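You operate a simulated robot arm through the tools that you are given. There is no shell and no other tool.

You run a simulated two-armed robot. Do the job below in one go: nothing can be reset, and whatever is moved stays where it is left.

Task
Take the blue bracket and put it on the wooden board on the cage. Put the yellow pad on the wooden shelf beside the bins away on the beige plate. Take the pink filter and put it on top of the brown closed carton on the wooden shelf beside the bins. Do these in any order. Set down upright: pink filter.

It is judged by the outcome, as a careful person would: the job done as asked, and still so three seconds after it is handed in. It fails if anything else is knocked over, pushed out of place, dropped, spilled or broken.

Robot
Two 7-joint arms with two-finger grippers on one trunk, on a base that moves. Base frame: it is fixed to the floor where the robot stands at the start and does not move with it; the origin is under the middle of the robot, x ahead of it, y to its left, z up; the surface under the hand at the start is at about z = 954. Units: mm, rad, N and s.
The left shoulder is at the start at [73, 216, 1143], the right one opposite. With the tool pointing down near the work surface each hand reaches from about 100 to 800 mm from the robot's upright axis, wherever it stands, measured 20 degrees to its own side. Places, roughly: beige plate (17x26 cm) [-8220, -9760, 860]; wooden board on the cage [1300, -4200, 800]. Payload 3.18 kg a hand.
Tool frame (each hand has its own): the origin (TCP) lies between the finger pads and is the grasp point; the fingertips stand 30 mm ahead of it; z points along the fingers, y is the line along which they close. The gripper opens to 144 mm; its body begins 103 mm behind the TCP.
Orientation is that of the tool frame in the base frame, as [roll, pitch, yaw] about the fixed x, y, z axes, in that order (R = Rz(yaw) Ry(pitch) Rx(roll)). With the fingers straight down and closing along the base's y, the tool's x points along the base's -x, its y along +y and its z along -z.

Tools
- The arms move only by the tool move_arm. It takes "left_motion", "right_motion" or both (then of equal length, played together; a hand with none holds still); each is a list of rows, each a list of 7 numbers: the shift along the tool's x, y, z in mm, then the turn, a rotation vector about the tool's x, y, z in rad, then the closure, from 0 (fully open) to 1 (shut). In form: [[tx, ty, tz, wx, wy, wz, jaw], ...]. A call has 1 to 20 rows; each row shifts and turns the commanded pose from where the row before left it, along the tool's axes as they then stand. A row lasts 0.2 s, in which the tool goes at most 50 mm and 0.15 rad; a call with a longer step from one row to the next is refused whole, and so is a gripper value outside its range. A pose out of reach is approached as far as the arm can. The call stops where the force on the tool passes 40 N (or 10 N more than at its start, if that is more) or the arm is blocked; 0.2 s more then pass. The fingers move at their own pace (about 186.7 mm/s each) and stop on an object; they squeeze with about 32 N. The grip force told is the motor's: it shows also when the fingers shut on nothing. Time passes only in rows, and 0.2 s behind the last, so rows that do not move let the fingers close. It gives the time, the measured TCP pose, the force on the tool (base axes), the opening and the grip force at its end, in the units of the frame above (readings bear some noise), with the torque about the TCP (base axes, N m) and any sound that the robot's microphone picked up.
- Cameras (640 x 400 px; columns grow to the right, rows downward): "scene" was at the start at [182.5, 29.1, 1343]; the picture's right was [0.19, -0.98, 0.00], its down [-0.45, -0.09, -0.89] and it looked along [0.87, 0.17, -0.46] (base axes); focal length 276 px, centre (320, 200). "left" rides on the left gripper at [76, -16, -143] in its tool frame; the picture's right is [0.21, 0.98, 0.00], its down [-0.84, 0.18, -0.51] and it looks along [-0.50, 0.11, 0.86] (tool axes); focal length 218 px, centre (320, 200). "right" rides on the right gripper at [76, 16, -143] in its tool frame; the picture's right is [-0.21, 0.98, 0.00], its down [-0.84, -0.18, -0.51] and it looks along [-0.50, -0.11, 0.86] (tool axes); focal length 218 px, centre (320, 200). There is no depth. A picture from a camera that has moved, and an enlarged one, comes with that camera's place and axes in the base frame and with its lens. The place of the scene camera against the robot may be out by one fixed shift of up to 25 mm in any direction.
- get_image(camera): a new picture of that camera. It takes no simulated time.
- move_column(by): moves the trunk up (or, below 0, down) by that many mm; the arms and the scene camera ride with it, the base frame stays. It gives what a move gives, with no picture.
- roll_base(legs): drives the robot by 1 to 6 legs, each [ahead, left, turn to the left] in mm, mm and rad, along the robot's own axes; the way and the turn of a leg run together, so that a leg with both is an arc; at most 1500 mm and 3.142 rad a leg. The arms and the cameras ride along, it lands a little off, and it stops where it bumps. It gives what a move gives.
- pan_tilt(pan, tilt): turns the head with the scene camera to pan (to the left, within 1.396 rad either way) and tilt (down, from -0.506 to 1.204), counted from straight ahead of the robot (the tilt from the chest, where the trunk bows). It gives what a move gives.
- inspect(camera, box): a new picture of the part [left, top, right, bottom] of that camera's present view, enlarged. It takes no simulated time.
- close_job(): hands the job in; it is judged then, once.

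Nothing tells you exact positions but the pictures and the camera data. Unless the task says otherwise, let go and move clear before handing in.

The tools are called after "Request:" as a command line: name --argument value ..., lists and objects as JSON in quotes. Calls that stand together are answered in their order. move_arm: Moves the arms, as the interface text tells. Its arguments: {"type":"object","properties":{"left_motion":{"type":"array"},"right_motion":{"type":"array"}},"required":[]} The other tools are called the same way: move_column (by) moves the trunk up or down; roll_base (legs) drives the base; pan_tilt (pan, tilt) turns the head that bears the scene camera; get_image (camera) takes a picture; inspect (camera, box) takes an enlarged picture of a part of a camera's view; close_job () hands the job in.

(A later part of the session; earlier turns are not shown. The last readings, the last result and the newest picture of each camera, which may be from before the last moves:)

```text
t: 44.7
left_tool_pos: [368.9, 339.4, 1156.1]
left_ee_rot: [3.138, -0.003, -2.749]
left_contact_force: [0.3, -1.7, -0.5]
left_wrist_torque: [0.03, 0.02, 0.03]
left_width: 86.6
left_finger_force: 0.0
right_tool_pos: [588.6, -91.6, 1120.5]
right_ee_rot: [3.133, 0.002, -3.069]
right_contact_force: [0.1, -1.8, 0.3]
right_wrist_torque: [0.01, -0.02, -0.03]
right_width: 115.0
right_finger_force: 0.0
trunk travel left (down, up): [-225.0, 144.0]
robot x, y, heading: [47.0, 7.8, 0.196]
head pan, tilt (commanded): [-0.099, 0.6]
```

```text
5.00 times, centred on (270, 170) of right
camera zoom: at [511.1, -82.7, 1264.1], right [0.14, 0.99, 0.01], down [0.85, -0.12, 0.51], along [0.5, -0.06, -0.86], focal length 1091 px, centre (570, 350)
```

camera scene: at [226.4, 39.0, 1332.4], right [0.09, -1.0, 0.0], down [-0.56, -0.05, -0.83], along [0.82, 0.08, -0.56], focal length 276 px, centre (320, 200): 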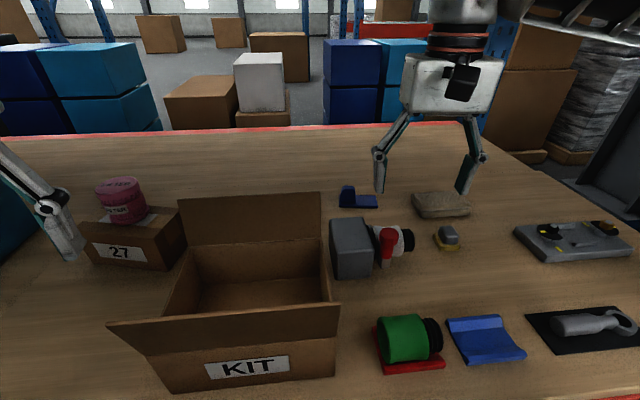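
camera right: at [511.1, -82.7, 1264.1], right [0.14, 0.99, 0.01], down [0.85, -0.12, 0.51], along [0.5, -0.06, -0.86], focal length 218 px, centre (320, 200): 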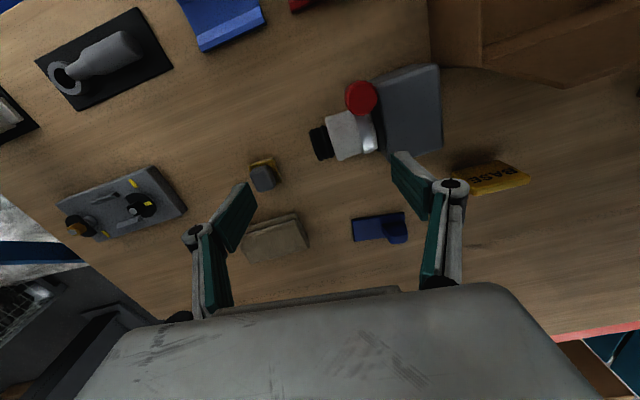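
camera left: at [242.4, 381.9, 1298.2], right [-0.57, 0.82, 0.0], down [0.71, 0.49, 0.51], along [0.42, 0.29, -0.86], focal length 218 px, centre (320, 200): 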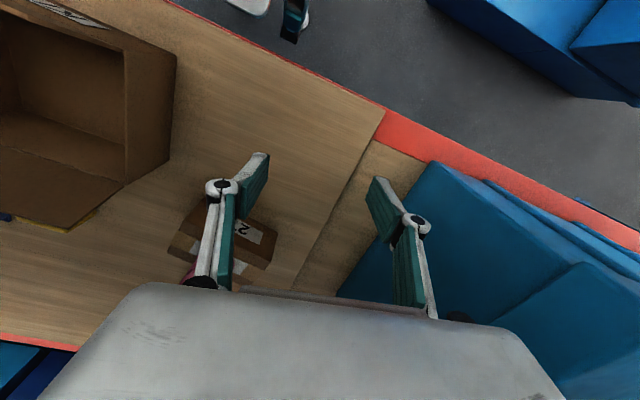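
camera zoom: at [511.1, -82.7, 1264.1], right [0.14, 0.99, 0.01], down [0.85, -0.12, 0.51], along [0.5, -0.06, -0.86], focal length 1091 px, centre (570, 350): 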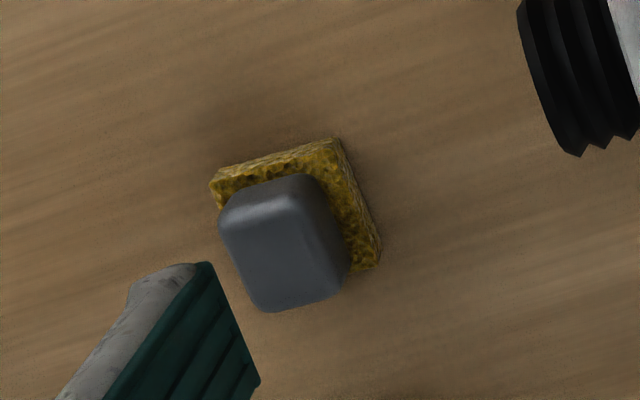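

The bracket's upright is about 37 mm wide and 20 mm thick at about (762, 15), plate top about z≈961, yaw ≈ +1.5°. I'll approach with the right hand, gripping the upright across its width.

Request:
move_arm --right_motion '[[-35, 20, 12, 0, 0, 0.045, 0.4], [-35, 20, 12, 0, 0, 0, 0.45], [-36, 19, 12, 0, 0, 0, 0.45], [0, 0, 0, 0, 0, 0, 0.45]]'

Request:
get_image --camera "right"

Request:
inspect --camera "right" --box '[230, 100, 430, 240]'

```text
t: 45.7
left_tool_pos: [369.0, 338.2, 1156.4]
left_ee_rot: [3.138, -0.002, -2.753]
left_contact_force: [-0.5, -0.2, -0.8]
left_wrist_torque: [0.01, -0.03, 0.03]
left_width: 86.2
left_finger_force: 0.1
right_tool_pos: [692.6, -28.2, 1088.3]
right_ee_rot: [3.135, 0.0, -3.114]
right_contact_force: [-0.6, -0.6, -0.1]
right_wrist_torque: [0.01, -0.03, 0.0]
right_width: 79.3
right_finger_force: 0.0
trunk travel left (down, up): [-225.0, 144.0]
robot x, y, heading: [48.7, 4.1, 0.195]
head pan, tilt (commanded): [-0.099, 0.6]
```

```text
taken
camera right: at [614.8, -15.8, 1230.9], right [0.18, 0.98, 0.01], down [0.85, -0.16, 0.51], along [0.5, -0.09, -0.86], focal length 218 px, centre (320, 200)
```

right: 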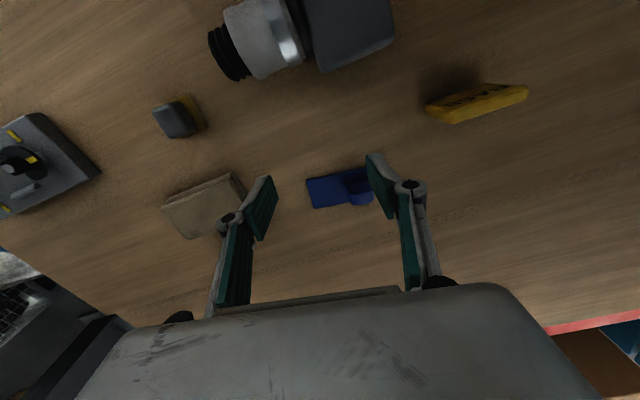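

```text
2.86 times, centred on (330, 170) of right
camera zoom: at [614.8, -15.8, 1230.9], right [0.18, 0.98, 0.01], down [0.85, -0.16, 0.51], along [0.5, -0.09, -0.86], focal length 624 px, centre (291, 286)
```

zoom: 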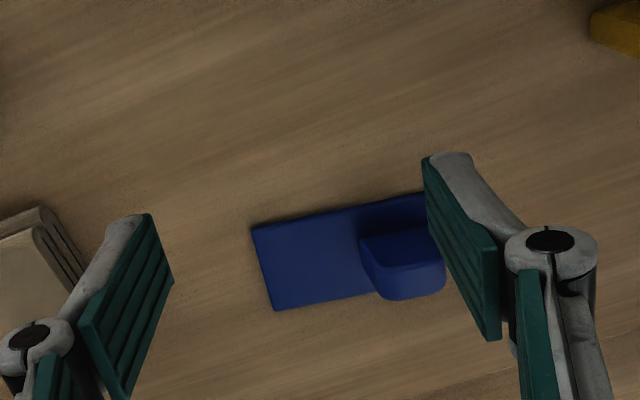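

Approach looks right. I'll move over the upright at a safe height and check alignment.

Request:
move_arm --right_motion '[[-24, 13.3, 16, 0, 0, 0, 0.45], [-24, 13.3, 16, 0, 0, 0, 0.45], [-23, 13.3, 14, 0, 0, 0, 0.45], [0, 0, 0, 0, 0, 0, 0.45]]'

Request:
inspect --camera "right" --box '[220, 80, 420, 220]'

Request:
inspect --camera "scene" --box '[300, 110, 480, 230]'

```text
t: 46.7
left_tool_pos: [368.8, 338.5, 1157.5]
left_ee_rot: [3.138, -0.001, -2.75]
left_contact_force: [-0.3, -0.2, 0.1]
left_wrist_torque: [-0.02, 0.02, -0.03]
left_width: 86.3
left_finger_force: 0.0
right_tool_pos: [760.8, 12.5, 1042.0]
right_ee_rot: [3.134, 0.001, -3.115]
right_contact_force: [-1.3, -0.7, -0.3]
right_wrist_torque: [0.03, -0.01, -0.02]
right_width: 79.1
right_finger_force: 0.1
trunk travel left (down, up): [-225.0, 144.0]
robot x, y, heading: [49.7, 6.8, 0.196]
head pan, tilt (commanded): [-0.099, 0.6]
```

```text
2.86 times, centred on (320, 150) of right
camera zoom: at [683.0, 26.7, 1185.4], right [0.18, 0.98, 0.01], down [0.85, -0.16, 0.51], along [0.5, -0.09, -0.86], focal length 624 px, centre (320, 343)
```

zoom: 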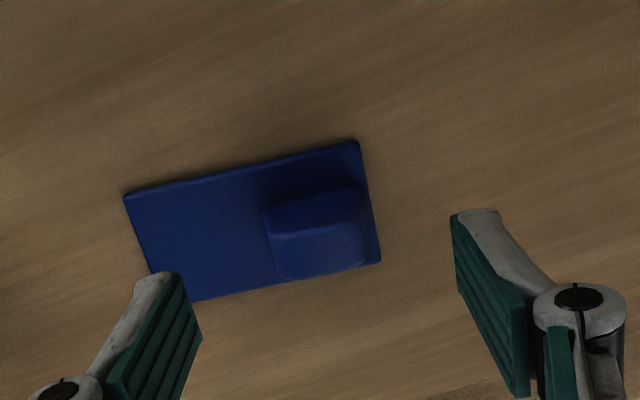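

```text
3.33 times, centred on (390, 170) of scene
camera zoom: at [226.4, 39.0, 1332.5], right [0.09, -1.0, 0.0], down [-0.56, -0.05, -0.83], along [0.82, 0.08, -0.56], focal length 920 px, centre (87, 300)
```

zoom: 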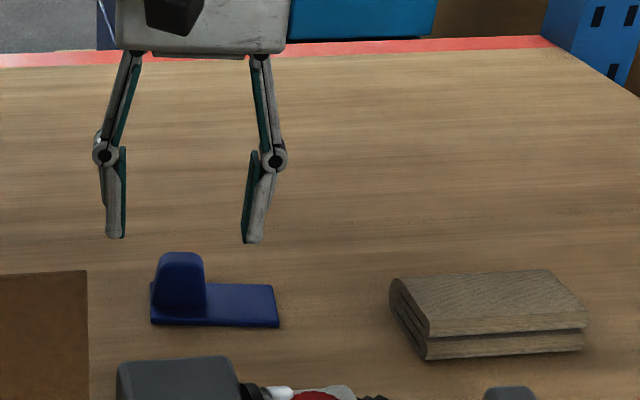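

Aligned within a few millimetres. I'll descend to grip height (fingertips just above the plate).

Request:
move_arm --right_motion '[[-3, 0, 16, 0, 0, 0, 0.45], [0, 0, 16, 0, 0, 0, 0.45], [0, 0, 12, 0, 0, 0, 0.45], [0, 0, 0, 0, 0, 0, 0.45]]'

Request:
get_image --camera "right"

Request:
inspect --camera "scene" --box '[300, 110, 480, 230]'

```text
t: 47.7
left_tool_pos: [369.5, 339.4, 1156.6]
left_ee_rot: [3.139, -0.002, -2.751]
left_contact_force: [-0.5, 0.7, -0.7]
left_wrist_torque: [-0.02, 0.01, 0.0]
left_width: 86.2
left_finger_force: 0.1
right_tool_pos: [764.0, 12.8, 998.1]
right_ee_rot: [3.135, 0.001, -3.117]
right_contact_force: [0.5, -0.4, -0.5]
right_wrist_torque: [-0.01, -0.03, -0.01]
right_width: 79.1
right_finger_force: 0.1
trunk travel left (down, up): [-225.0, 144.0]
robot x, y, heading: [43.6, 5.1, 0.194]
head pan, tilt (commanded): [-0.099, 0.6]
```

```text
taken
camera right: at [685.9, 27.5, 1140.7], right [0.18, 0.98, 0.01], down [0.85, -0.16, 0.51], along [0.5, -0.09, -0.86], focal length 218 px, centre (320, 200)
```

right: 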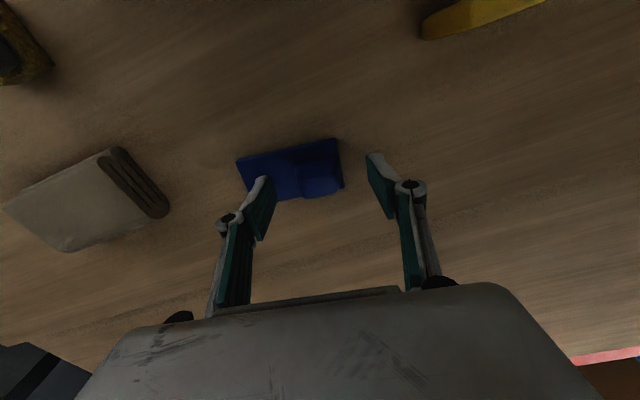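

```text
3.33 times, centred on (390, 170) of scene
camera zoom: at [226.7, 39.8, 1332.3], right [0.09, -1.0, 0.0], down [-0.56, -0.05, -0.83], along [0.82, 0.08, -0.56], focal length 920 px, centre (87, 300)
```

zoom: 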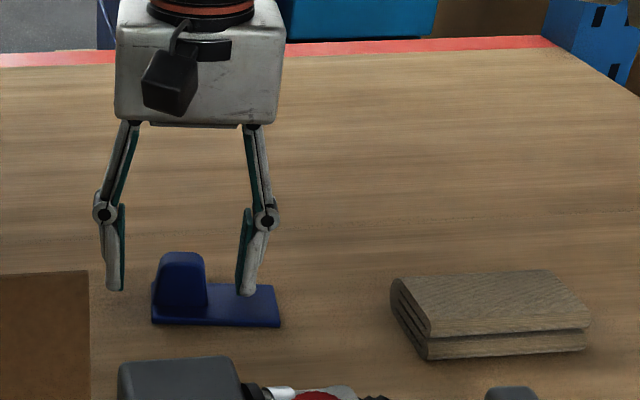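

Fingers straddle the upright with tips just above the plate. Closing.

Request:
move_arm --right_motion '[[0, 0, 2, 0, 0, 0, 0.55], [0, 0, 0, 0, 0, 0, 0.65], [0, 0, 0, 0, 0, 0, 0.75], [0, 0, 0, 0, 0, 0, 0.85], [0, 0, 0, 0, 0, 0, 0.9], [0, 0, 0, 0, 0, 0, 0.9]]'

Request:
get_image --camera "right"

Request:
inspect --camera "scene" --box '[300, 110, 480, 230]'

```text
t: 49.1
left_tool_pos: [370.3, 338.6, 1155.6]
left_ee_rot: [3.139, -0.003, -2.749]
left_contact_force: [-0.2, -0.6, 0.1]
left_wrist_torque: [-0.02, 0.0, 0.03]
left_width: 86.6
left_finger_force: 0.1
right_tool_pos: [762.4, 14.1, 994.2]
right_ee_rot: [3.136, 0.001, -3.116]
right_contact_force: [0.4, -0.1, 0.6]
right_wrist_torque: [-0.04, 0.04, 0.01]
right_width: 37.7
right_finger_force: 31.9
trunk travel left (down, up): [-225.0, 144.0]
robot x, y, heading: [46.7, 5.8, 0.195]
head pan, tilt (commanded): [-0.099, 0.6]
```

```text
taken
camera right: at [685.8, 28.0, 1138.0], right [0.18, 0.98, 0.01], down [0.85, -0.16, 0.51], along [0.5, -0.09, -0.86], focal length 218 px, centre (320, 200)
```

right: 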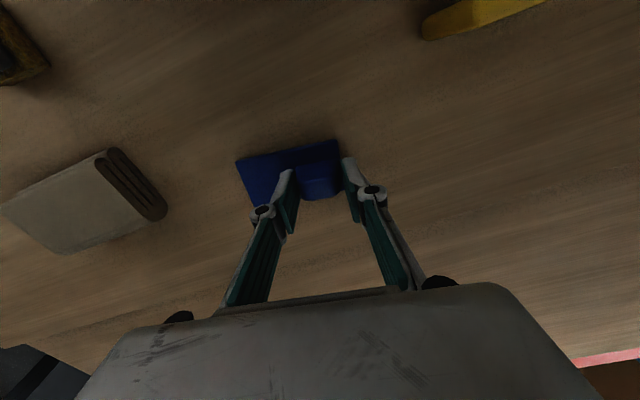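

```text
3.33 times, centred on (390, 170) of scene
camera zoom: at [226.9, 39.7, 1332.3], right [0.09, -1.0, 0.0], down [-0.56, -0.05, -0.83], along [0.82, 0.08, -0.56], focal length 920 px, centre (87, 300)
```

zoom: 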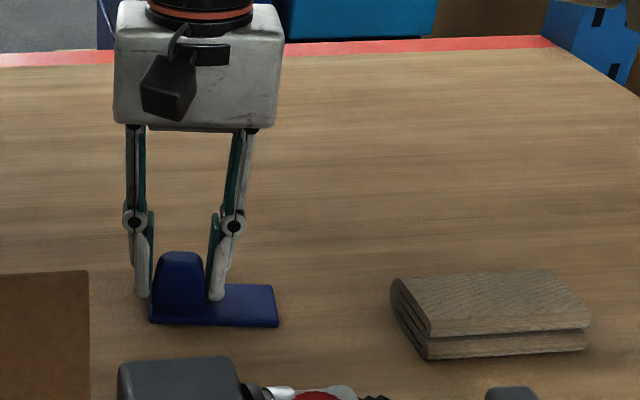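

Gripped at 37.7 mm with 32 N. Lifting a little to check the hold, then retracting.

Request:
move_arm --right_motion '[[0, 0, -10, 0, 0, 0, 0.9], [0, 0, -20, 0, 0, 0, 0.9], [0, 0, -20, 0, 0, 0, 0.9], [0, 0, 0, 0, 0, 0, 0.9]]'

Request:
get_image --camera "right"

Request:
inspect --camera "scene" --box '[300, 110, 480, 230]'

```text
t: 50.1
left_tool_pos: [369.9, 338.2, 1157.2]
left_ee_rot: [3.139, -0.002, -2.75]
left_contact_force: [0.4, -1.2, -0.4]
left_wrist_torque: [0.0, 0.0, 0.0]
left_width: 86.2
left_finger_force: 0.0
right_tool_pos: [765.0, 13.1, 1044.1]
right_ee_rot: [3.135, -0.003, -3.115]
right_contact_force: [0.4, -0.3, -1.4]
right_wrist_torque: [0.02, -0.01, -0.01]
right_width: 37.6
right_finger_force: 31.4
trunk travel left (down, up): [-225.0, 144.0]
robot x, y, heading: [45.3, 5.1, 0.191]
head pan, tilt (commanded): [-0.099, 0.6]
```

```text
taken
camera right: at [687.4, 26.2, 1186.7], right [0.18, 0.98, 0.01], down [0.85, -0.16, 0.51], along [0.5, -0.09, -0.86], focal length 218 px, centre (320, 200)
```

right: 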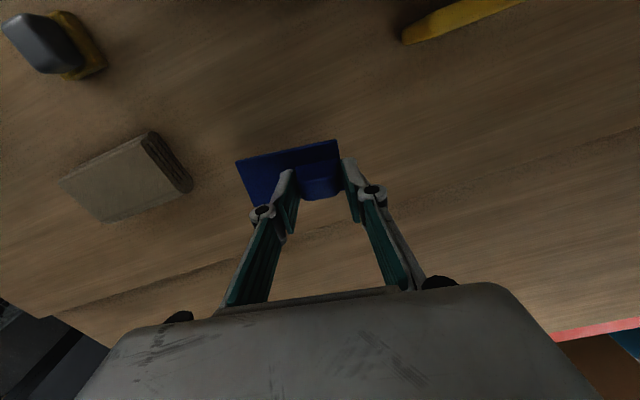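

```text
3.33 times, centred on (390, 170) of scene
camera zoom: at [227.4, 39.7, 1332.1], right [0.09, -1.0, 0.0], down [-0.56, -0.05, -0.82], along [0.82, 0.08, -0.57], focal length 920 px, centre (87, 300)
```

zoom: 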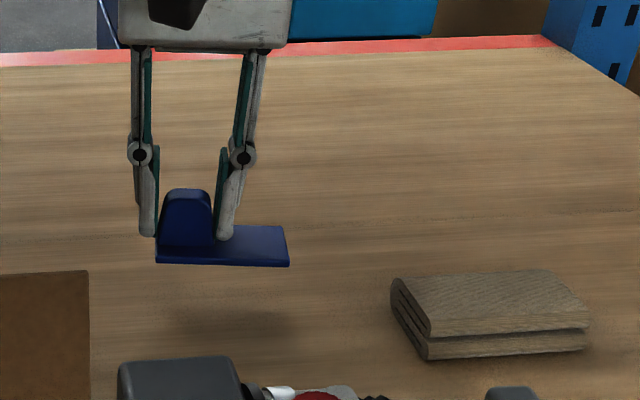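

The bracket is firmly held and level. Retracting it over the pump and out toward the robot.

Request:
move_arm --right_motion '[[24.7, -13, -17, 0, 0, 0, 0.9], [24.7, -13, -17, 0, 0, 0, 0.9], [24.7, -13, -17, 0, 0, 0, 0.9], [35, -20, -11, 0, 0, 0, 0.9], [35, -20, -11, 0, 0, 0, 0.9], [35, -20, -8, 0, 0, 0, 0.9], [40, -25, 0, 0, 0, 0, 0.9], [40, -25, 0, 0, 0, 0, 0.9], [40, -25, 0, 0, 0, 0, 0.9], [30, -10, 0, 0, 0, 0, 0.9], [0, 0, 0, 0, 0, 0, 0.9]]'

Request:
get_image --camera "scene"

Request:
get_image --camera "right"

```text
t: 52.5
left_tool_pos: [368.7, 340.5, 1156.6]
left_ee_rot: [3.137, 0.0, -2.751]
left_contact_force: [-0.1, 0.3, -0.1]
left_wrist_torque: [0.02, 0.0, -0.02]
left_width: 86.3
left_finger_force: 0.1
right_tool_pos: [440.0, -174.6, 1124.8]
right_ee_rot: [3.136, -0.002, -3.115]
right_contact_force: [1.1, -1.0, -1.6]
right_wrist_torque: [0.0, -0.02, -0.01]
right_width: 37.5
right_finger_force: 32.0
trunk travel left (down, up): [-225.0, 144.0]
robot x, y, heading: [50.2, 5.0, 0.196]
head pan, tilt (commanded): [-0.099, 0.6]
```

```text
taken
camera scene: at [227.1, 39.9, 1332.2], right [0.09, -1.0, 0.0], down [-0.56, -0.05, -0.82], along [0.82, 0.08, -0.57], focal length 276 px, centre (320, 200)
```

scene: 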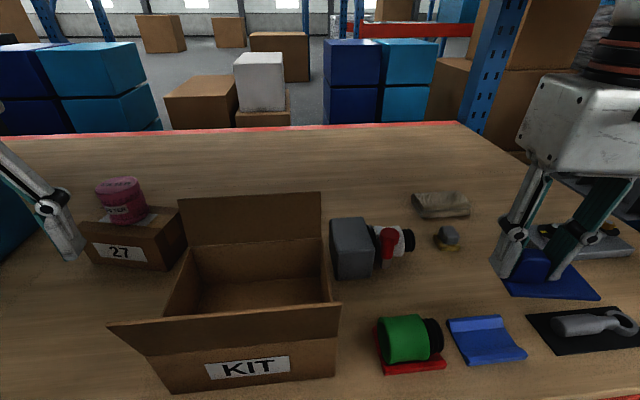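

```text
taken
camera right: at [361.7, -160.5, 1266.8], right [0.18, 0.98, 0.01], down [0.85, -0.16, 0.51], along [0.5, -0.09, -0.86], focal length 218 px, centre (320, 200)
```

right: 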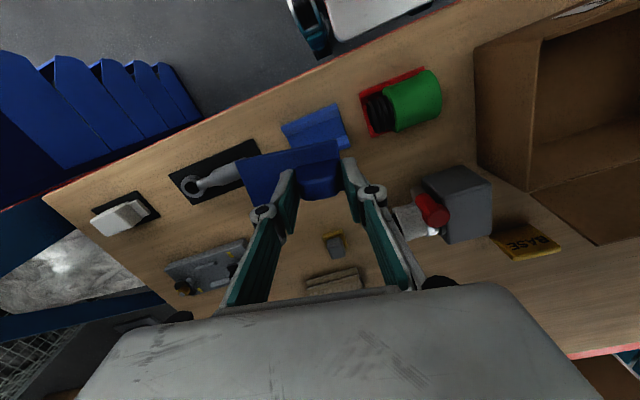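

Both hands are clear of the items. I'll back straight out of the shelf, then turn and look toward the cage area.

Request:
roll_base --legs '[[-300, 0, 0], [-250, 0, 0]]'

Request:
pan_tilt --pan -1.3 --tilt 0.2

Request:
get_image --camera "scene"

Request:
pan_tilt --pan 1.3 --tilt 0.2

Request:
get_image --camera "scene"

Request:
pan_tilt --pan 0 --tilt 0.3

Request:
get_image --camera "scene"

```text
t: 56.0
left_tool_pos: [-165.1, 234.9, 1157.2]
left_ee_rot: [3.139, -0.001, -2.743]
left_contact_force: [-0.2, 0.0, 0.0]
left_wrist_torque: [-0.01, -0.02, 0.02]
left_width: 86.2
left_finger_force: 0.0
right_tool_pos: [-92.3, -276.5, 1122.6]
right_ee_rot: [3.135, -0.001, -3.107]
right_contact_force: [0.3, -0.3, -1.0]
right_wrist_torque: [0.01, -0.04, 0.04]
right_width: 37.6
right_finger_force: 31.5
trunk travel left (down, up): [-225.0, 144.0]
robot x, y, heading: [-483.6, -98.9, 0.208]
head pan, tilt (commanded): [-0.099, 0.6]
```

```text
t: 57.4
left_tool_pos: [-164.9, 235.1, 1156.4]
left_ee_rot: [3.138, -0.001, -2.741]
left_contact_force: [0.3, 0.7, 0.8]
left_wrist_torque: [-0.01, 0.02, -0.02]
left_width: 86.6
left_finger_force: 0.0
right_tool_pos: [-91.4, -277.4, 1123.7]
right_ee_rot: [3.135, 0.001, -3.106]
right_contact_force: [-0.5, 0.1, -2.2]
right_wrist_torque: [0.06, 0.0, 0.0]
right_width: 37.6
right_finger_force: 32.2
trunk travel left (down, up): [-225.0, 144.0]
robot x, y, heading: [-483.3, -99.9, 0.201]
head pan, tilt (commanded): [-1.3, 0.201]
```

```text
taken
camera scene: at [-350.2, -157.5, 1369.0], right [-0.89, -0.46, 0.0], down [-0.09, 0.18, -0.98], along [0.45, -0.87, -0.2], focal length 276 px, centre (320, 200)
```

scene: 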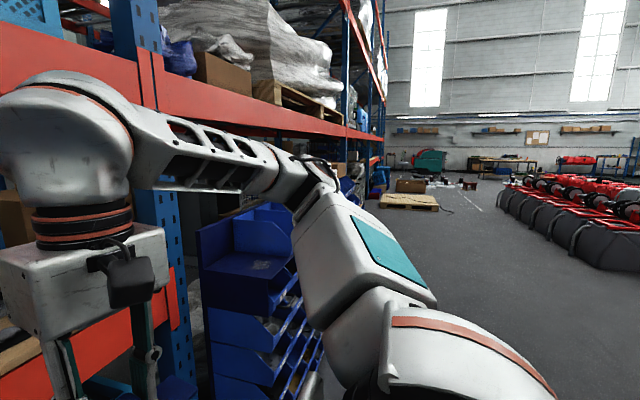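

```text
t: 59.7
left_tool_pos: [-164.9, 235.5, 1156.8]
left_ee_rot: [3.138, -0.005, -2.743]
left_contact_force: [0.1, -0.7, 0.3]
left_wrist_torque: [0.01, 0.04, -0.01]
left_width: 86.6
left_finger_force: 0.2
right_tool_pos: [-90.5, -277.9, 1123.0]
right_ee_rot: [3.134, 0.0, -3.108]
right_contact_force: [-0.2, 0.0, -2.0]
right_wrist_torque: [0.05, 0.01, 0.02]
right_width: 37.5
right_finger_force: 31.8
trunk travel left (down, up): [-225.0, 144.0]
robot x, y, heading: [-484.5, -102.1, 0.206]
head pan, tilt (commanded): [1.3, 0.201]
```

```text
taken
camera scene: at [-386.4, 18.4, 1369.0], right [1.0, -0.07, 0.0], down [-0.01, -0.2, -0.98], along [0.07, 0.98, -0.2], focal length 276 px, centre (320, 200)
```

scene: 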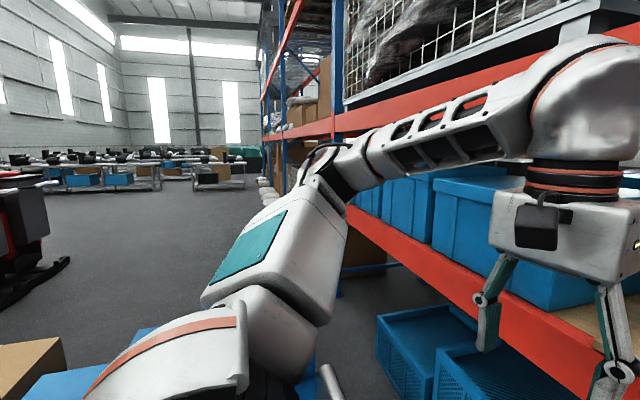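

```text
t: 61.2
left_tool_pos: [-164.6, 236.3, 1155.8]
left_ee_rot: [3.137, -0.001, -2.742]
left_contact_force: [-0.1, 0.1, 0.1]
left_wrist_torque: [-0.02, -0.02, 0.03]
left_width: 86.3
left_finger_force: 0.1
right_tool_pos: [-90.6, -277.4, 1124.2]
right_ee_rot: [3.135, 0.0, -3.106]
right_contact_force: [0.1, -0.8, -1.8]
right_wrist_torque: [0.01, -0.01, 0.0]
right_width: 37.2
right_finger_force: 32.1
trunk travel left (down, up): [-225.0, 144.0]
robot x, y, heading: [-482.7, -100.4, 0.201]
head pan, tilt (commanded): [0.0, 0.3]
```

```text
taken
camera scene: at [-301.3, -55.7, 1359.7], right [0.2, -0.98, 0.0], down [-0.29, -0.06, -0.96], along [0.94, 0.19, -0.3], focal length 276 px, centre (320, 200)
```

scene: 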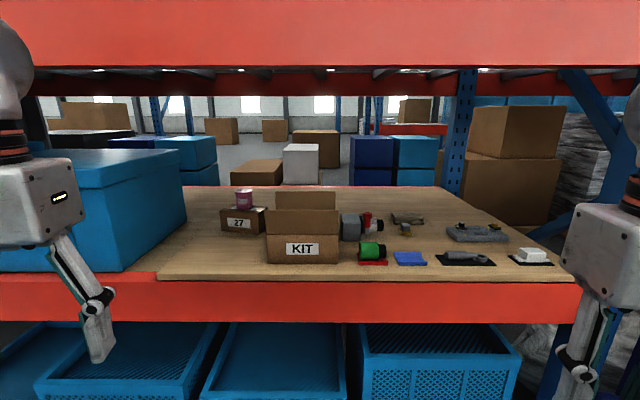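

The shelf next to the blue bins is confirmed as this one. Now I'll turn right to face along the aisle toward the cage.

Request:
roll_base --legs '[[-200, 0, 0], [0, 0, -1.5]]'

Request:
pan_tilt --pan 0 --tilt 0.1

Request:
get_image --camera "scene"

Request:
inspect --camera "scene" --box '[180, 120, 420, 280]'

Request:
get_image --camera "right"

```text
t: 66.4
left_tool_pos: [-318.5, -428.7, 1157.4]
left_ee_rot: [3.139, -0.002, 2.062]
left_contact_force: [-0.1, 1.1, -0.1]
left_wrist_torque: [-0.02, -0.04, 0.0]
left_width: 86.4
left_finger_force: 0.0
right_tool_pos: [-821.9, -549.6, 1122.9]
right_ee_rot: [3.134, 0.002, 1.698]
right_contact_force: [0.0, -0.5, -2.1]
right_wrist_torque: [-0.01, -0.04, 0.02]
right_width: 37.3
right_finger_force: 32.1
trunk travel left (down, up): [-225.0, 144.0]
robot x, y, heading: [-678.9, -144.2, -1.282]
head pan, tilt (commanded): [0.0, 0.3]
```

```text
t: 67.1
left_tool_pos: [-317.8, -429.3, 1156.9]
left_ee_rot: [3.137, -0.002, 2.062]
left_contact_force: [0.2, 0.4, -0.4]
left_wrist_torque: [0.02, -0.04, -0.02]
left_width: 86.6
left_finger_force: 0.1
right_tool_pos: [-821.5, -549.4, 1124.2]
right_ee_rot: [3.135, 0.0, 1.696]
right_contact_force: [0.3, 0.7, -1.1]
right_wrist_torque: [-0.03, 0.0, 0.01]
right_width: 37.4
right_finger_force: 32.1
trunk travel left (down, up): [-225.0, 144.0]
robot x, y, heading: [-681.6, -143.5, -1.276]
head pan, tilt (commanded): [0.0, 0.099]
```

```text
taken
camera scene: at [-616.7, -291.7, 1378.3], right [-0.96, -0.29, 0.0], down [-0.03, 0.1, -0.99], along [0.29, -0.95, -0.1], focal length 276 px, centre (320, 200)
```

scene: 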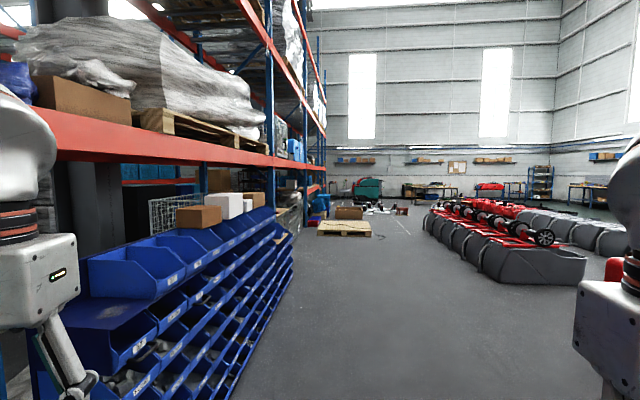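

```text
2.50 times, centred on (300, 200) of scene
camera zoom: at [-616.7, -291.7, 1378.3], right [-0.96, -0.29, 0.0], down [-0.03, 0.1, -0.99], along [0.29, -0.95, -0.1], focal length 690 px, centre (370, 200)
```

zoom: 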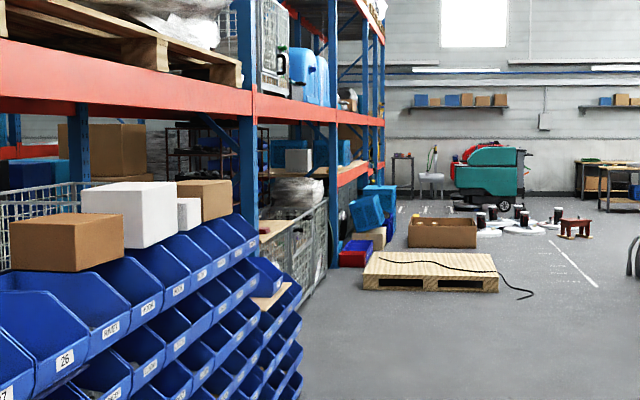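

```text
taken
camera right: at [-815.8, -471.2, 1266.9], right [1.0, -0.08, 0.01], down [-0.08, -0.86, 0.51], along [-0.04, -0.5, -0.86], focal length 218 px, centre (320, 200)
```

right: 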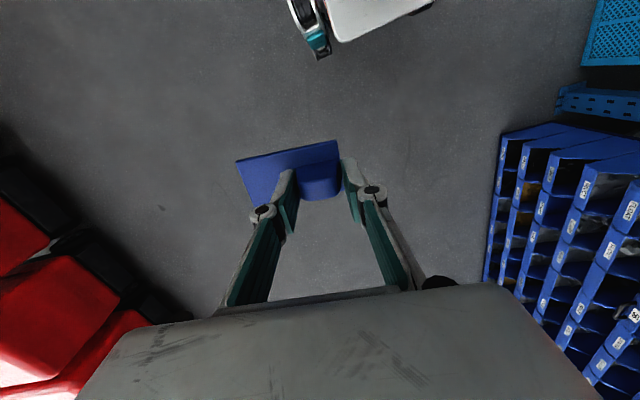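

I see the aisle: blue parts-bin rack on the left, and beyond it mesh cages with a wooden board at about the given place. The floor ahead is clear, so I'll drive along the aisle, slightly away from the bins.

Request:
roll_base --legs '[[0, 0, -0.1], [1000, -150, 0], [1400, 0, 0]]'

Request:
pan_tilt --pan 0.5 --tilt 0.3

Request:
get_image --camera "scene"

Request:
pan_tilt --pan 0 --tilt 0.3

Request:
get_image --camera "scene"

```text
t: 79.5
left_tool_pos: [-55.9, -2862.2, 1155.5]
left_ee_rot: [3.138, -0.001, 1.937]
left_contact_force: [-1.2, -0.4, 0.0]
left_wrist_torque: [0.01, 0.03, 0.01]
left_width: 86.3
left_finger_force: 0.1
right_tool_pos: [-571.5, -2920.6, 1124.2]
right_ee_rot: [3.135, 0.0, 1.572]
right_contact_force: [-0.5, -0.1, -1.8]
right_wrist_torque: [-0.01, -0.05, 0.01]
right_width: 37.4
right_finger_force: 32.1
trunk travel left (down, up): [-225.0, 144.0]
robot x, y, heading: [-378.3, -2534.7, -1.399]
head pan, tilt (commanded): [0.0, 0.099]
```

```text
t: 80.4
left_tool_pos: [-55.7, -2863.1, 1156.0]
left_ee_rot: [3.138, -0.002, 1.937]
left_contact_force: [0.7, -0.1, 0.7]
left_wrist_torque: [-0.02, 0.0, 0.01]
left_width: 86.6
left_finger_force: 0.0
right_tool_pos: [-570.0, -2919.9, 1125.4]
right_ee_rot: [3.136, -0.001, 1.572]
right_contact_force: [0.4, 0.5, -1.1]
right_wrist_torque: [0.0, -0.05, -0.02]
right_width: 37.6
right_finger_force: 32.4
trunk travel left (down, up): [-225.0, 144.0]
robot x, y, heading: [-384.6, -2533.1, -1.403]
head pan, tilt (commanded): [0.499, 0.3]
```

```text
taken
camera scene: at [-295.7, -2670.2, 1359.8], right [-0.79, -0.62, 0.0], down [-0.18, 0.23, -0.96], along [0.59, -0.75, -0.3], focal length 276 px, centre (320, 200)
```

scene: 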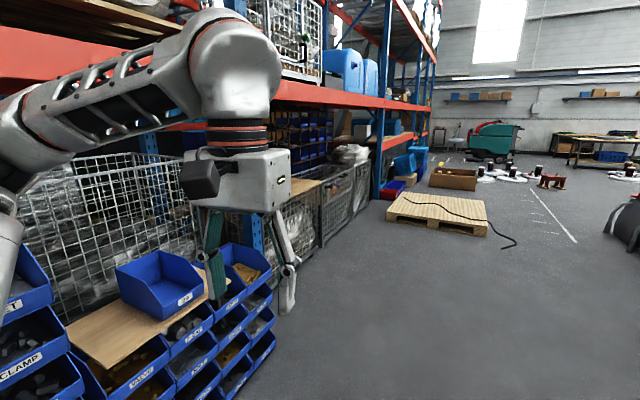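

```text
t: 81.3
left_tool_pos: [-56.2, -2862.7, 1156.4]
left_ee_rot: [3.139, 0.0, 1.936]
left_contact_force: [0.1, 0.1, 0.2]
left_wrist_torque: [0.0, 0.03, 0.0]
left_width: 86.5
left_finger_force: 0.0
right_tool_pos: [-571.8, -2921.3, 1124.6]
right_ee_rot: [3.134, -0.001, 1.571]
right_contact_force: [0.9, 0.1, -2.1]
right_wrist_torque: [-0.02, 0.0, 0.0]
right_width: 37.4
right_finger_force: 32.0
trunk travel left (down, up): [-225.0, 144.0]
robot x, y, heading: [-380.5, -2536.0, -1.401]
head pan, tilt (commanded): [0.0, 0.3]
```

```text
taken
camera scene: at [-337.7, -2688.9, 1359.7], right [-0.99, -0.17, 0.0], down [-0.05, 0.29, -0.96], along [0.16, -0.94, -0.3], focal length 276 px, centre (320, 200)
```

scene: 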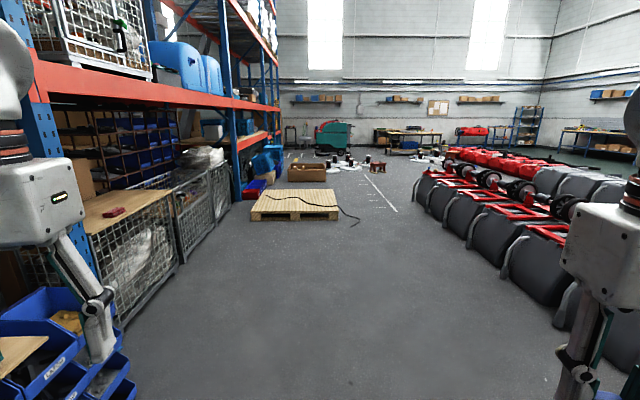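

I can see the mesh cage with the wooden board and a small red item on it. I'll drive ~1.65 m further and turn to face it.

Request:
roll_base --legs '[[1500, 0, 0], [200, 0, 0], [0, 0, 1.585]]'

Request:
pan_tilt --pan 0 --tilt 0.35

Request:
get_image --camera "scene"

Request:
inspect --camera "scene" --box '[180, 120, 460, 300]'

```text
t: 93.8
left_tool_pos: [227.4, -3831.9, 1156.6]
left_ee_rot: [3.137, -0.003, -2.694]
left_contact_force: [-0.1, 0.2, 0.1]
left_wrist_torque: [-0.01, 0.01, -0.01]
left_width: 86.3
left_finger_force: 0.1
right_tool_pos: [326.9, -4340.2, 1124.6]
right_ee_rot: [3.134, 0.0, -3.057]
right_contact_force: [0.1, -0.7, -1.5]
right_wrist_torque: [0.02, -0.01, -0.01]
right_width: 37.3
right_finger_force: 32.0
trunk travel left (down, up): [-225.0, 144.0]
robot x, y, heading: [-75.6, -4183.4, 0.249]
head pan, tilt (commanded): [0.0, 0.3]
```

```text
t: 94.4
left_tool_pos: [227.0, -3830.9, 1155.2]
left_ee_rot: [3.139, 0.0, -2.694]
left_contact_force: [-0.2, 0.3, 0.7]
left_wrist_torque: [0.0, -0.02, -0.01]
left_width: 86.3
left_finger_force: 0.0
right_tool_pos: [326.7, -4340.6, 1123.2]
right_ee_rot: [3.134, -0.001, -3.057]
right_contact_force: [-0.4, 0.4, -1.6]
right_wrist_torque: [-0.02, -0.01, 0.01]
right_width: 37.4
right_finger_force: 32.5
trunk travel left (down, up): [-225.0, 144.0]
robot x, y, heading: [-76.1, -4182.9, 0.251]
head pan, tilt (commanded): [0.0, 0.351]
```

```text
taken
camera scene: at [106.0, -4129.5, 1355.0], right [0.25, -0.97, 0.0], down [-0.33, -0.09, -0.94], along [0.91, 0.23, -0.34], focal length 276 px, centre (320, 200)
```

scene: 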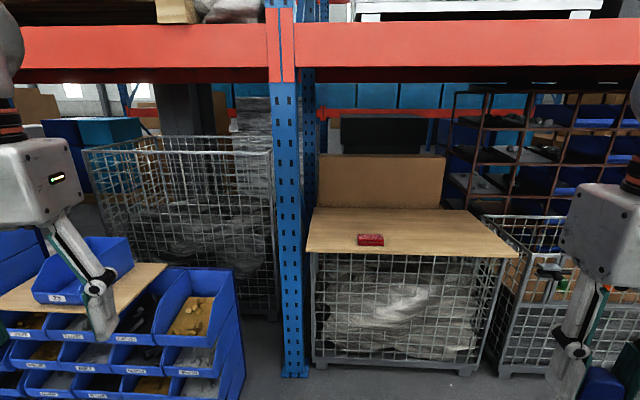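

```text
2.22 times, centred on (320, 210) of scene
camera zoom: at [106.0, -4129.5, 1355.0], right [0.25, -0.97, 0.0], down [-0.33, -0.09, -0.94], along [0.91, 0.23, -0.34], focal length 613 px, centre (320, 178)
```

zoom: 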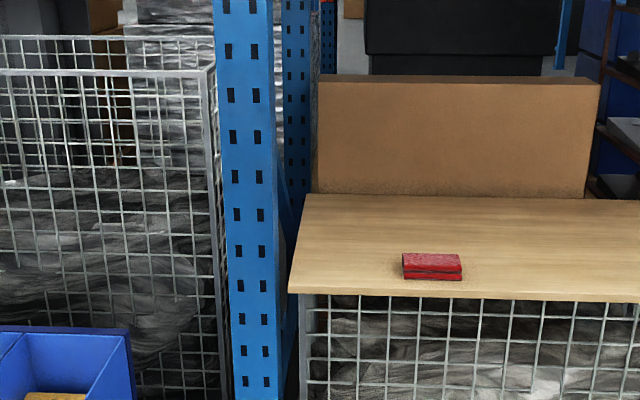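

The board is clear except a small red folded cloth near its left-front; it spans roughly (996…1640, −3850…−4600) at z≈800. I'll lower the trunk 150 mm, square up, and approach so the right hand comes over the clear right part.

Request:
move_column --by -150

Request:
roll_base --legs '[[0, 0, -0.06], [500, -286, 0]]'

Request:
get_image --camera "scene"

Request:
get_image --camera "right"

Request:
get_image --camera "left"

```text
t: 96.2
left_tool_pos: [226.1, -3830.2, 1007.1]
left_ee_rot: [3.138, 0.001, -2.692]
left_contact_force: [-0.1, -0.8, 0.7]
left_wrist_torque: [0.02, -0.08, -0.02]
left_width: 86.5
left_finger_force: 0.0
right_tool_pos: [325.6, -4339.9, 975.1]
right_ee_rot: [3.133, 0.004, -3.059]
right_contact_force: [-0.1, 0.5, -2.5]
right_wrist_torque: [0.02, 0.0, -0.02]
right_width: 37.4
right_finger_force: 32.1
trunk travel left (down, up): [-75.0, 294.0]
robot x, y, heading: [-75.0, -4180.6, 0.25]
head pan, tilt (commanded): [0.0, 0.351]
```

```text
t: 99.9
left_tool_pos: [799.9, -4037.9, 1007.1]
left_ee_rot: [3.137, -0.002, -2.766]
left_contact_force: [-0.3, 0.0, -0.8]
left_wrist_torque: [0.02, -0.01, 0.01]
left_width: 86.2
left_finger_force: 0.0
right_tool_pos: [863.0, -4552.0, 973.9]
right_ee_rot: [3.135, -0.002, -3.131]
right_contact_force: [-0.3, 0.2, -1.8]
right_wrist_torque: [0.05, 0.01, 0.0]
right_width: 37.5
right_finger_force: 32.1
trunk travel left (down, up): [-75.0, 294.0]
robot x, y, heading: [473.2, -4371.3, 0.175]
head pan, tilt (commanded): [0.0, 0.351]
```

```text
taken
camera scene: at [802.5, -4299.3, 1179.8], right [0.18, -0.98, 0.0], down [-0.34, -0.06, -0.94], along [0.92, 0.17, -0.34], focal length 276 px, centre (320, 200)
```

scene: 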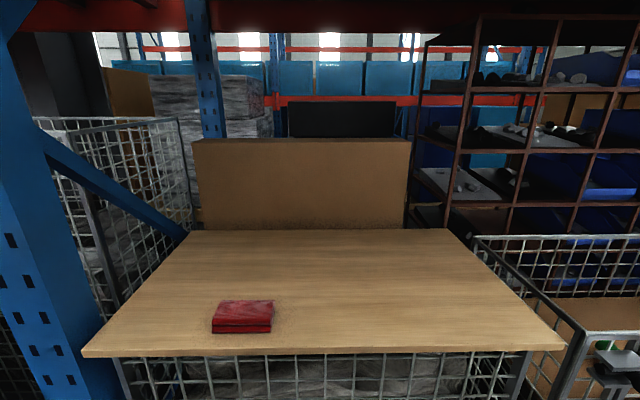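

```text
taken
camera right: at [784.5, -4537.7, 1116.8], right [0.2, 0.98, 0.01], down [0.84, -0.17, 0.51], along [0.5, -0.09, -0.86], focal length 218 px, centre (320, 200)
```

right: 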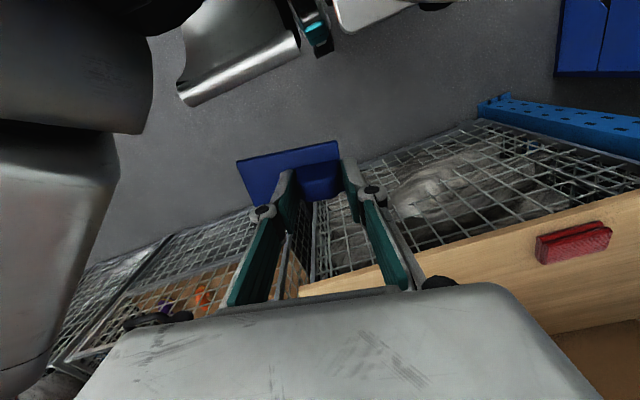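

```text
taken
camera left: at [734.5, -4082.3, 1148.8], right [-0.55, 0.83, 0.0], down [0.72, 0.48, 0.51], along [0.42, 0.28, -0.86], focal length 218 px, centre (320, 200)
```

left: 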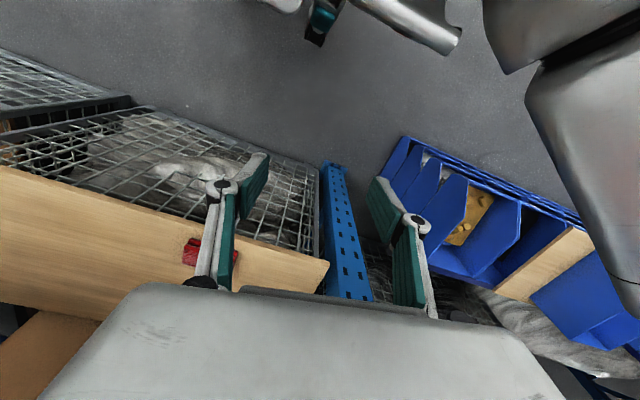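

The trunk leans forward when lowered, so I'll raise it back to its original height (enough clearance here) before the final approach of ~225 mm.

Request:
move_column --by 150

Request:
move_arm --left_motion '[[16, -37, 0, 0, 0, 0, 0.4], [16, -37, 0, 0, 0, 0, 0.4], [0, 0, 0, 0, 0, 0, 0.4]]'

Request:
roll_base --legs '[[225, 0, 0.013]]'

Request:
pan_tilt --pan -0.2 --tilt 0.6

Request:
get_image --camera "scene"

Request:
get_image --camera "right"

```text
t: 101.7
left_tool_pos: [799.8, -4038.3, 1154.9]
left_ee_rot: [3.137, -0.003, -2.766]
left_contact_force: [0.6, -0.6, 0.7]
left_wrist_torque: [-0.02, 0.03, 0.0]
left_width: 86.4
left_finger_force: 0.1
right_tool_pos: [863.2, -4553.2, 1122.4]
right_ee_rot: [3.135, -0.004, -3.131]
right_contact_force: [-0.7, 0.3, -1.4]
right_wrist_torque: [0.02, 0.03, 0.01]
right_width: 37.6
right_finger_force: 32.5
trunk travel left (down, up): [-225.0, 144.0]
robot x, y, heading: [473.1, -4369.1, 0.177]
head pan, tilt (commanded): [0.0, 0.351]
```

```text
t: 102.5
left_tool_pos: [795.0, -4116.2, 1151.9]
left_ee_rot: [3.139, -0.005, -2.767]
left_contact_force: [0.8, 1.3, 0.3]
left_wrist_torque: [-0.02, 0.02, -0.01]
left_width: 86.0
left_finger_force: 0.1
right_tool_pos: [860.9, -4551.5, 1124.8]
right_ee_rot: [3.135, 0.0, -3.132]
right_contact_force: [0.1, -0.1, -1.3]
right_wrist_torque: [0.0, -0.02, 0.0]
right_width: 37.6
right_finger_force: 32.1
trunk travel left (down, up): [-225.0, 144.0]
robot x, y, heading: [476.0, -4366.4, 0.179]
head pan, tilt (commanded): [0.0, 0.351]
```

```text
t: 104.2
left_tool_pos: [1010.2, -4071.3, 1151.7]
left_ee_rot: [3.139, -0.002, -2.754]
left_contact_force: [0.6, 0.6, 0.1]
left_wrist_torque: [-0.03, 0.06, 0.02]
left_width: 86.5
left_finger_force: 0.1
right_tool_pos: [1081.7, -4506.2, 1122.9]
right_ee_rot: [3.136, -0.001, -3.118]
right_contact_force: [0.2, -0.2, -2.0]
right_wrist_torque: [0.04, 0.07, 0.01]
right_width: 37.3
right_finger_force: 32.2
trunk travel left (down, up): [-225.0, 144.0]
robot x, y, heading: [690.2, -4329.2, 0.189]
head pan, tilt (commanded): [0.0, 0.351]
```

```text
t: 104.9
left_tool_pos: [1010.4, -4072.6, 1153.6]
left_ee_rot: [3.139, -0.001, -2.755]
left_contact_force: [-0.2, -0.7, -0.5]
left_wrist_torque: [0.02, 0.01, -0.01]
left_width: 86.3
left_finger_force: 0.0
right_tool_pos: [1080.1, -4506.8, 1125.1]
right_ee_rot: [3.135, 0.001, -3.119]
right_contact_force: [-0.3, 0.0, -1.8]
right_wrist_torque: [-0.01, -0.03, -0.03]
right_width: 37.3
right_finger_force: 32.6
trunk travel left (down, up): [-225.0, 144.0]
robot x, y, heading: [692.0, -4329.5, 0.188]
head pan, tilt (commanded): [-0.201, 0.6]
```

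```text
taken
camera scene: at [869.7, -4301.4, 1332.3], right [-0.01, -1.0, 0.0], down [-0.56, 0.01, -0.83], along [0.83, -0.01, -0.56], focal length 276 px, centre (320, 200)
```

scene: 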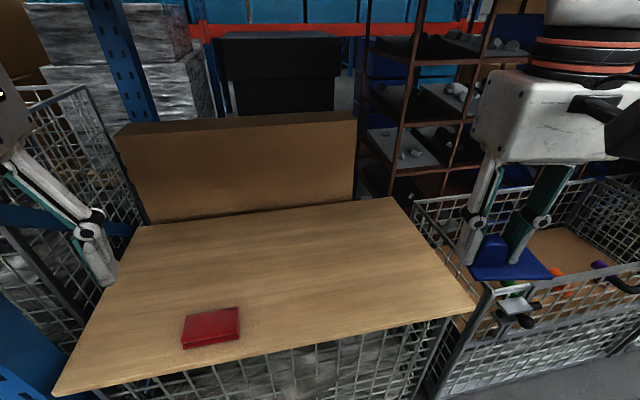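

```text
taken
camera right: at [1003.7, -4493.1, 1266.9], right [0.19, 0.98, 0.01], down [0.85, -0.16, 0.51], along [0.5, -0.09, -0.86], focal length 218 px, centre (320, 200)
```

right: 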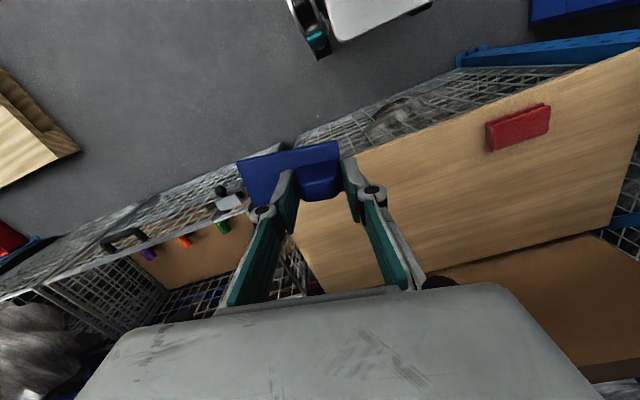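

The board's front edge is at n≈313 mm in shelf terms, with ample clear area to the right of the red cloth. I'll move the bracket over about (1264, −4342) while descending to z≈950.

Request:
move_arm --right_motion '[[-23.5, 20, 15, 0, 0, 0, 0.9], [-23.5, 20, 15, 0, 0, 0, 0.9], [-23.5, 20, 22, 0, 0, 0, 0.9], [-23.5, 20, 22, 0, 0, 0, 0.9], [-23.5, 20, 25, 0, 0, 0, 0.9], [-23.5, 20, 25, 0, 0, 0, 0.9], [-23.5, 20, 25, 0, 0, 0, 0.9], [-23.5, 20, 25, 0, 0, 0, 0.9], [0, 0, 0, 0, 0, 0, 0.9]]'

Request:
get_image --camera "scene"

Request:
get_image --camera "right"

```text
t: 106.9
left_tool_pos: [1010.6, -4072.4, 1153.5]
left_ee_rot: [3.139, 0.0, -2.753]
left_contact_force: [-0.4, 0.0, 0.4]
left_wrist_torque: [0.02, 0.01, -0.01]
left_width: 86.7
left_finger_force: 0.1
right_tool_pos: [1261.5, -4341.7, 950.9]
right_ee_rot: [3.134, -0.001, -3.117]
right_contact_force: [-0.7, 0.0, -2.4]
right_wrist_torque: [0.05, -0.03, 0.0]
right_width: 37.3
right_finger_force: 32.2
trunk travel left (down, up): [-225.0, 144.0]
robot x, y, heading: [688.2, -4326.8, 0.187]
head pan, tilt (commanded): [-0.201, 0.6]
```

```text
taken
camera scene: at [869.3, -4302.1, 1332.4], right [-0.01, -1.0, 0.0], down [-0.56, 0.01, -0.83], along [0.83, -0.01, -0.56], focal length 276 px, centre (320, 200)
```

scene: 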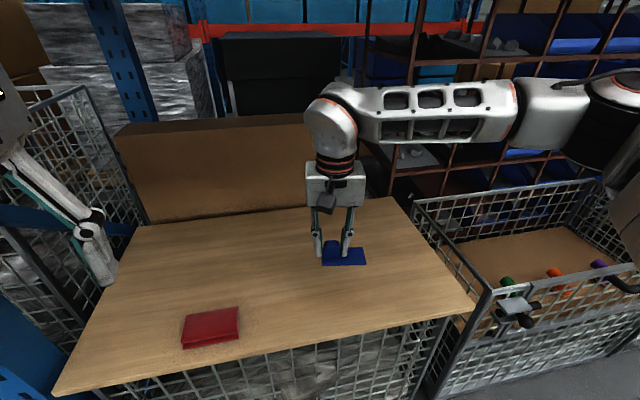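

```text
taken
camera right: at [1184.2, -4327.1, 1093.2], right [0.19, 0.98, 0.01], down [0.85, -0.16, 0.51], along [0.5, -0.09, -0.86], focal length 218 px, centre (320, 200)
```

right: 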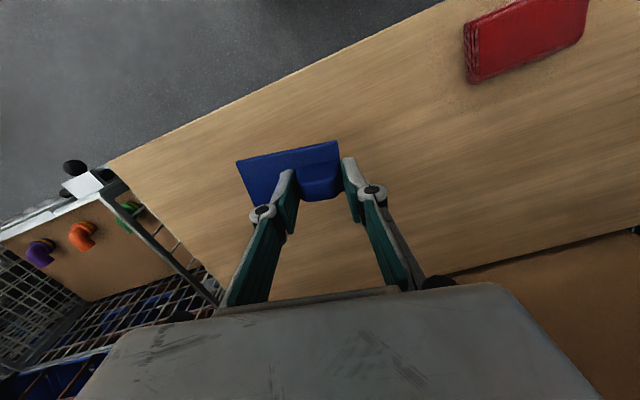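

The bracket is well over the clear board area. Lowering it straight down, then in small steps.

Request:
move_arm --right_motion '[[0, 0, 25, 0, 0, 0, 0.9], [0, 0, 25, 0, 0, 0, 0.9], [0, 0, 20, 0, 0, 0, 0.9], [0, 0, 10, 0, 0, 0, 0.9], [0, 0, 0, 0, 0, 0, 0.9]]'

Request:
inspect --camera "scene" --box '[260, 160, 420, 320]'

```text
t: 108.1
left_tool_pos: [1010.1, -4072.5, 1152.9]
left_ee_rot: [3.137, -0.002, -2.755]
left_contact_force: [-0.4, -0.2, -0.2]
left_wrist_torque: [-0.02, -0.02, -0.03]
left_width: 86.3
left_finger_force: 0.0
right_tool_pos: [1265.6, -4340.0, 871.9]
right_ee_rot: [3.134, -0.001, -3.12]
right_contact_force: [0.4, -0.6, -1.9]
right_wrist_torque: [0.03, -0.02, -0.01]
right_width: 37.7
right_finger_force: 32.0
trunk travel left (down, up): [-225.0, 144.0]
robot x, y, heading: [689.5, -4328.6, 0.19]
head pan, tilt (commanded): [-0.201, 0.6]
```

```text
2.50 times, centred on (340, 240) of scene
camera zoom: at [869.8, -4301.4, 1332.3], right [-0.01, -1.0, 0.0], down [-0.56, 0.01, -0.83], along [0.83, -0.01, -0.56], focal length 690 px, centre (270, 100)
```

zoom: 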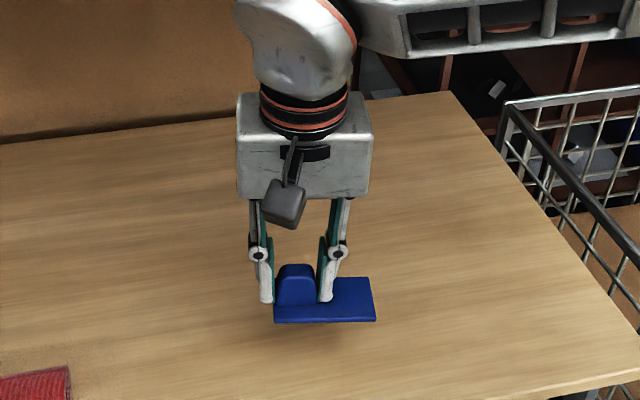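

Request:
move_arm --right_motion '[[0, 0, 8, 0, 0, 0, 0.9], [0, 0, 5, 0, 0, 0, 0.9], [0, 0, 5, 0, 0, 0, 0.9], [0, 0, 0, 0, 0, 0, 0.9]]'

Request:
inspect --camera "scene" --box '[260, 160, 420, 320]'

```text
t: 109.1
left_tool_pos: [1011.1, -4070.8, 1153.3]
left_ee_rot: [3.137, -0.002, -2.756]
left_contact_force: [0.2, 0.0, -0.5]
left_wrist_torque: [0.02, -0.03, 0.01]
left_width: 86.4
left_finger_force: 0.0
right_tool_pos: [1265.9, -4340.7, 854.1]
right_ee_rot: [3.135, 0.001, -3.119]
right_contact_force: [0.1, 0.7, -2.1]
right_wrist_torque: [0.0, 0.05, -0.02]
right_width: 37.4
right_finger_force: 32.1
trunk travel left (down, up): [-225.0, 144.0]
robot x, y, heading: [690.6, -4325.1, 0.192]
head pan, tilt (commanded): [-0.201, 0.6]
```

```text
2.50 times, centred on (340, 240) of scene
camera zoom: at [869.8, -4301.4, 1332.3], right [-0.01, -1.0, 0.0], down [-0.56, 0.01, -0.83], along [0.83, -0.01, -0.56], focal length 690 px, centre (270, 100)
```

zoom: 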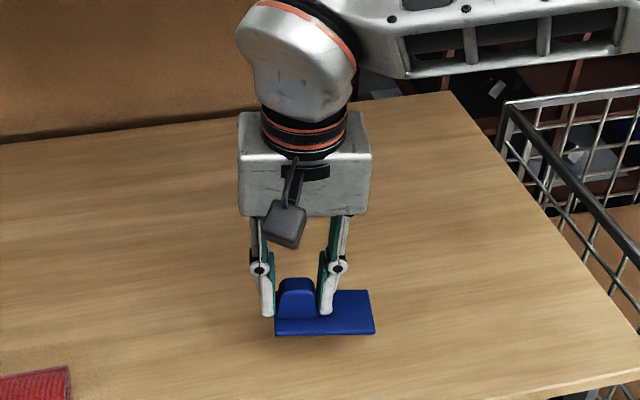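

Close to the surface now; continuing with 3–4 mm steps while watching the force.

Request:
move_arm --right_motion '[[0, 0, 4, 0, 0, 0, 0.9], [0, 0, 3, 0, 0, 0, 0.9], [0, 0, 0, 0, 0, 0, 0.9]]'

```text
t: 109.9
left_tool_pos: [1010.9, -4071.9, 1153.8]
left_ee_rot: [3.137, -0.002, -2.754]
left_contact_force: [0.1, 0.0, 0.0]
left_wrist_torque: [-0.03, -0.04, -0.01]
left_width: 86.4
left_finger_force: 0.2
right_tool_pos: [1265.0, -4339.5, 847.1]
right_ee_rot: [3.136, 0.001, -3.12]
right_contact_force: [-0.5, -0.4, -1.5]
right_wrist_torque: [0.01, 0.01, 0.01]
right_width: 37.4
right_finger_force: 31.7
trunk travel left (down, up): [-225.0, 144.0]
robot x, y, heading: [690.0, -4324.0, 0.195]
head pan, tilt (commanded): [-0.201, 0.6]
```

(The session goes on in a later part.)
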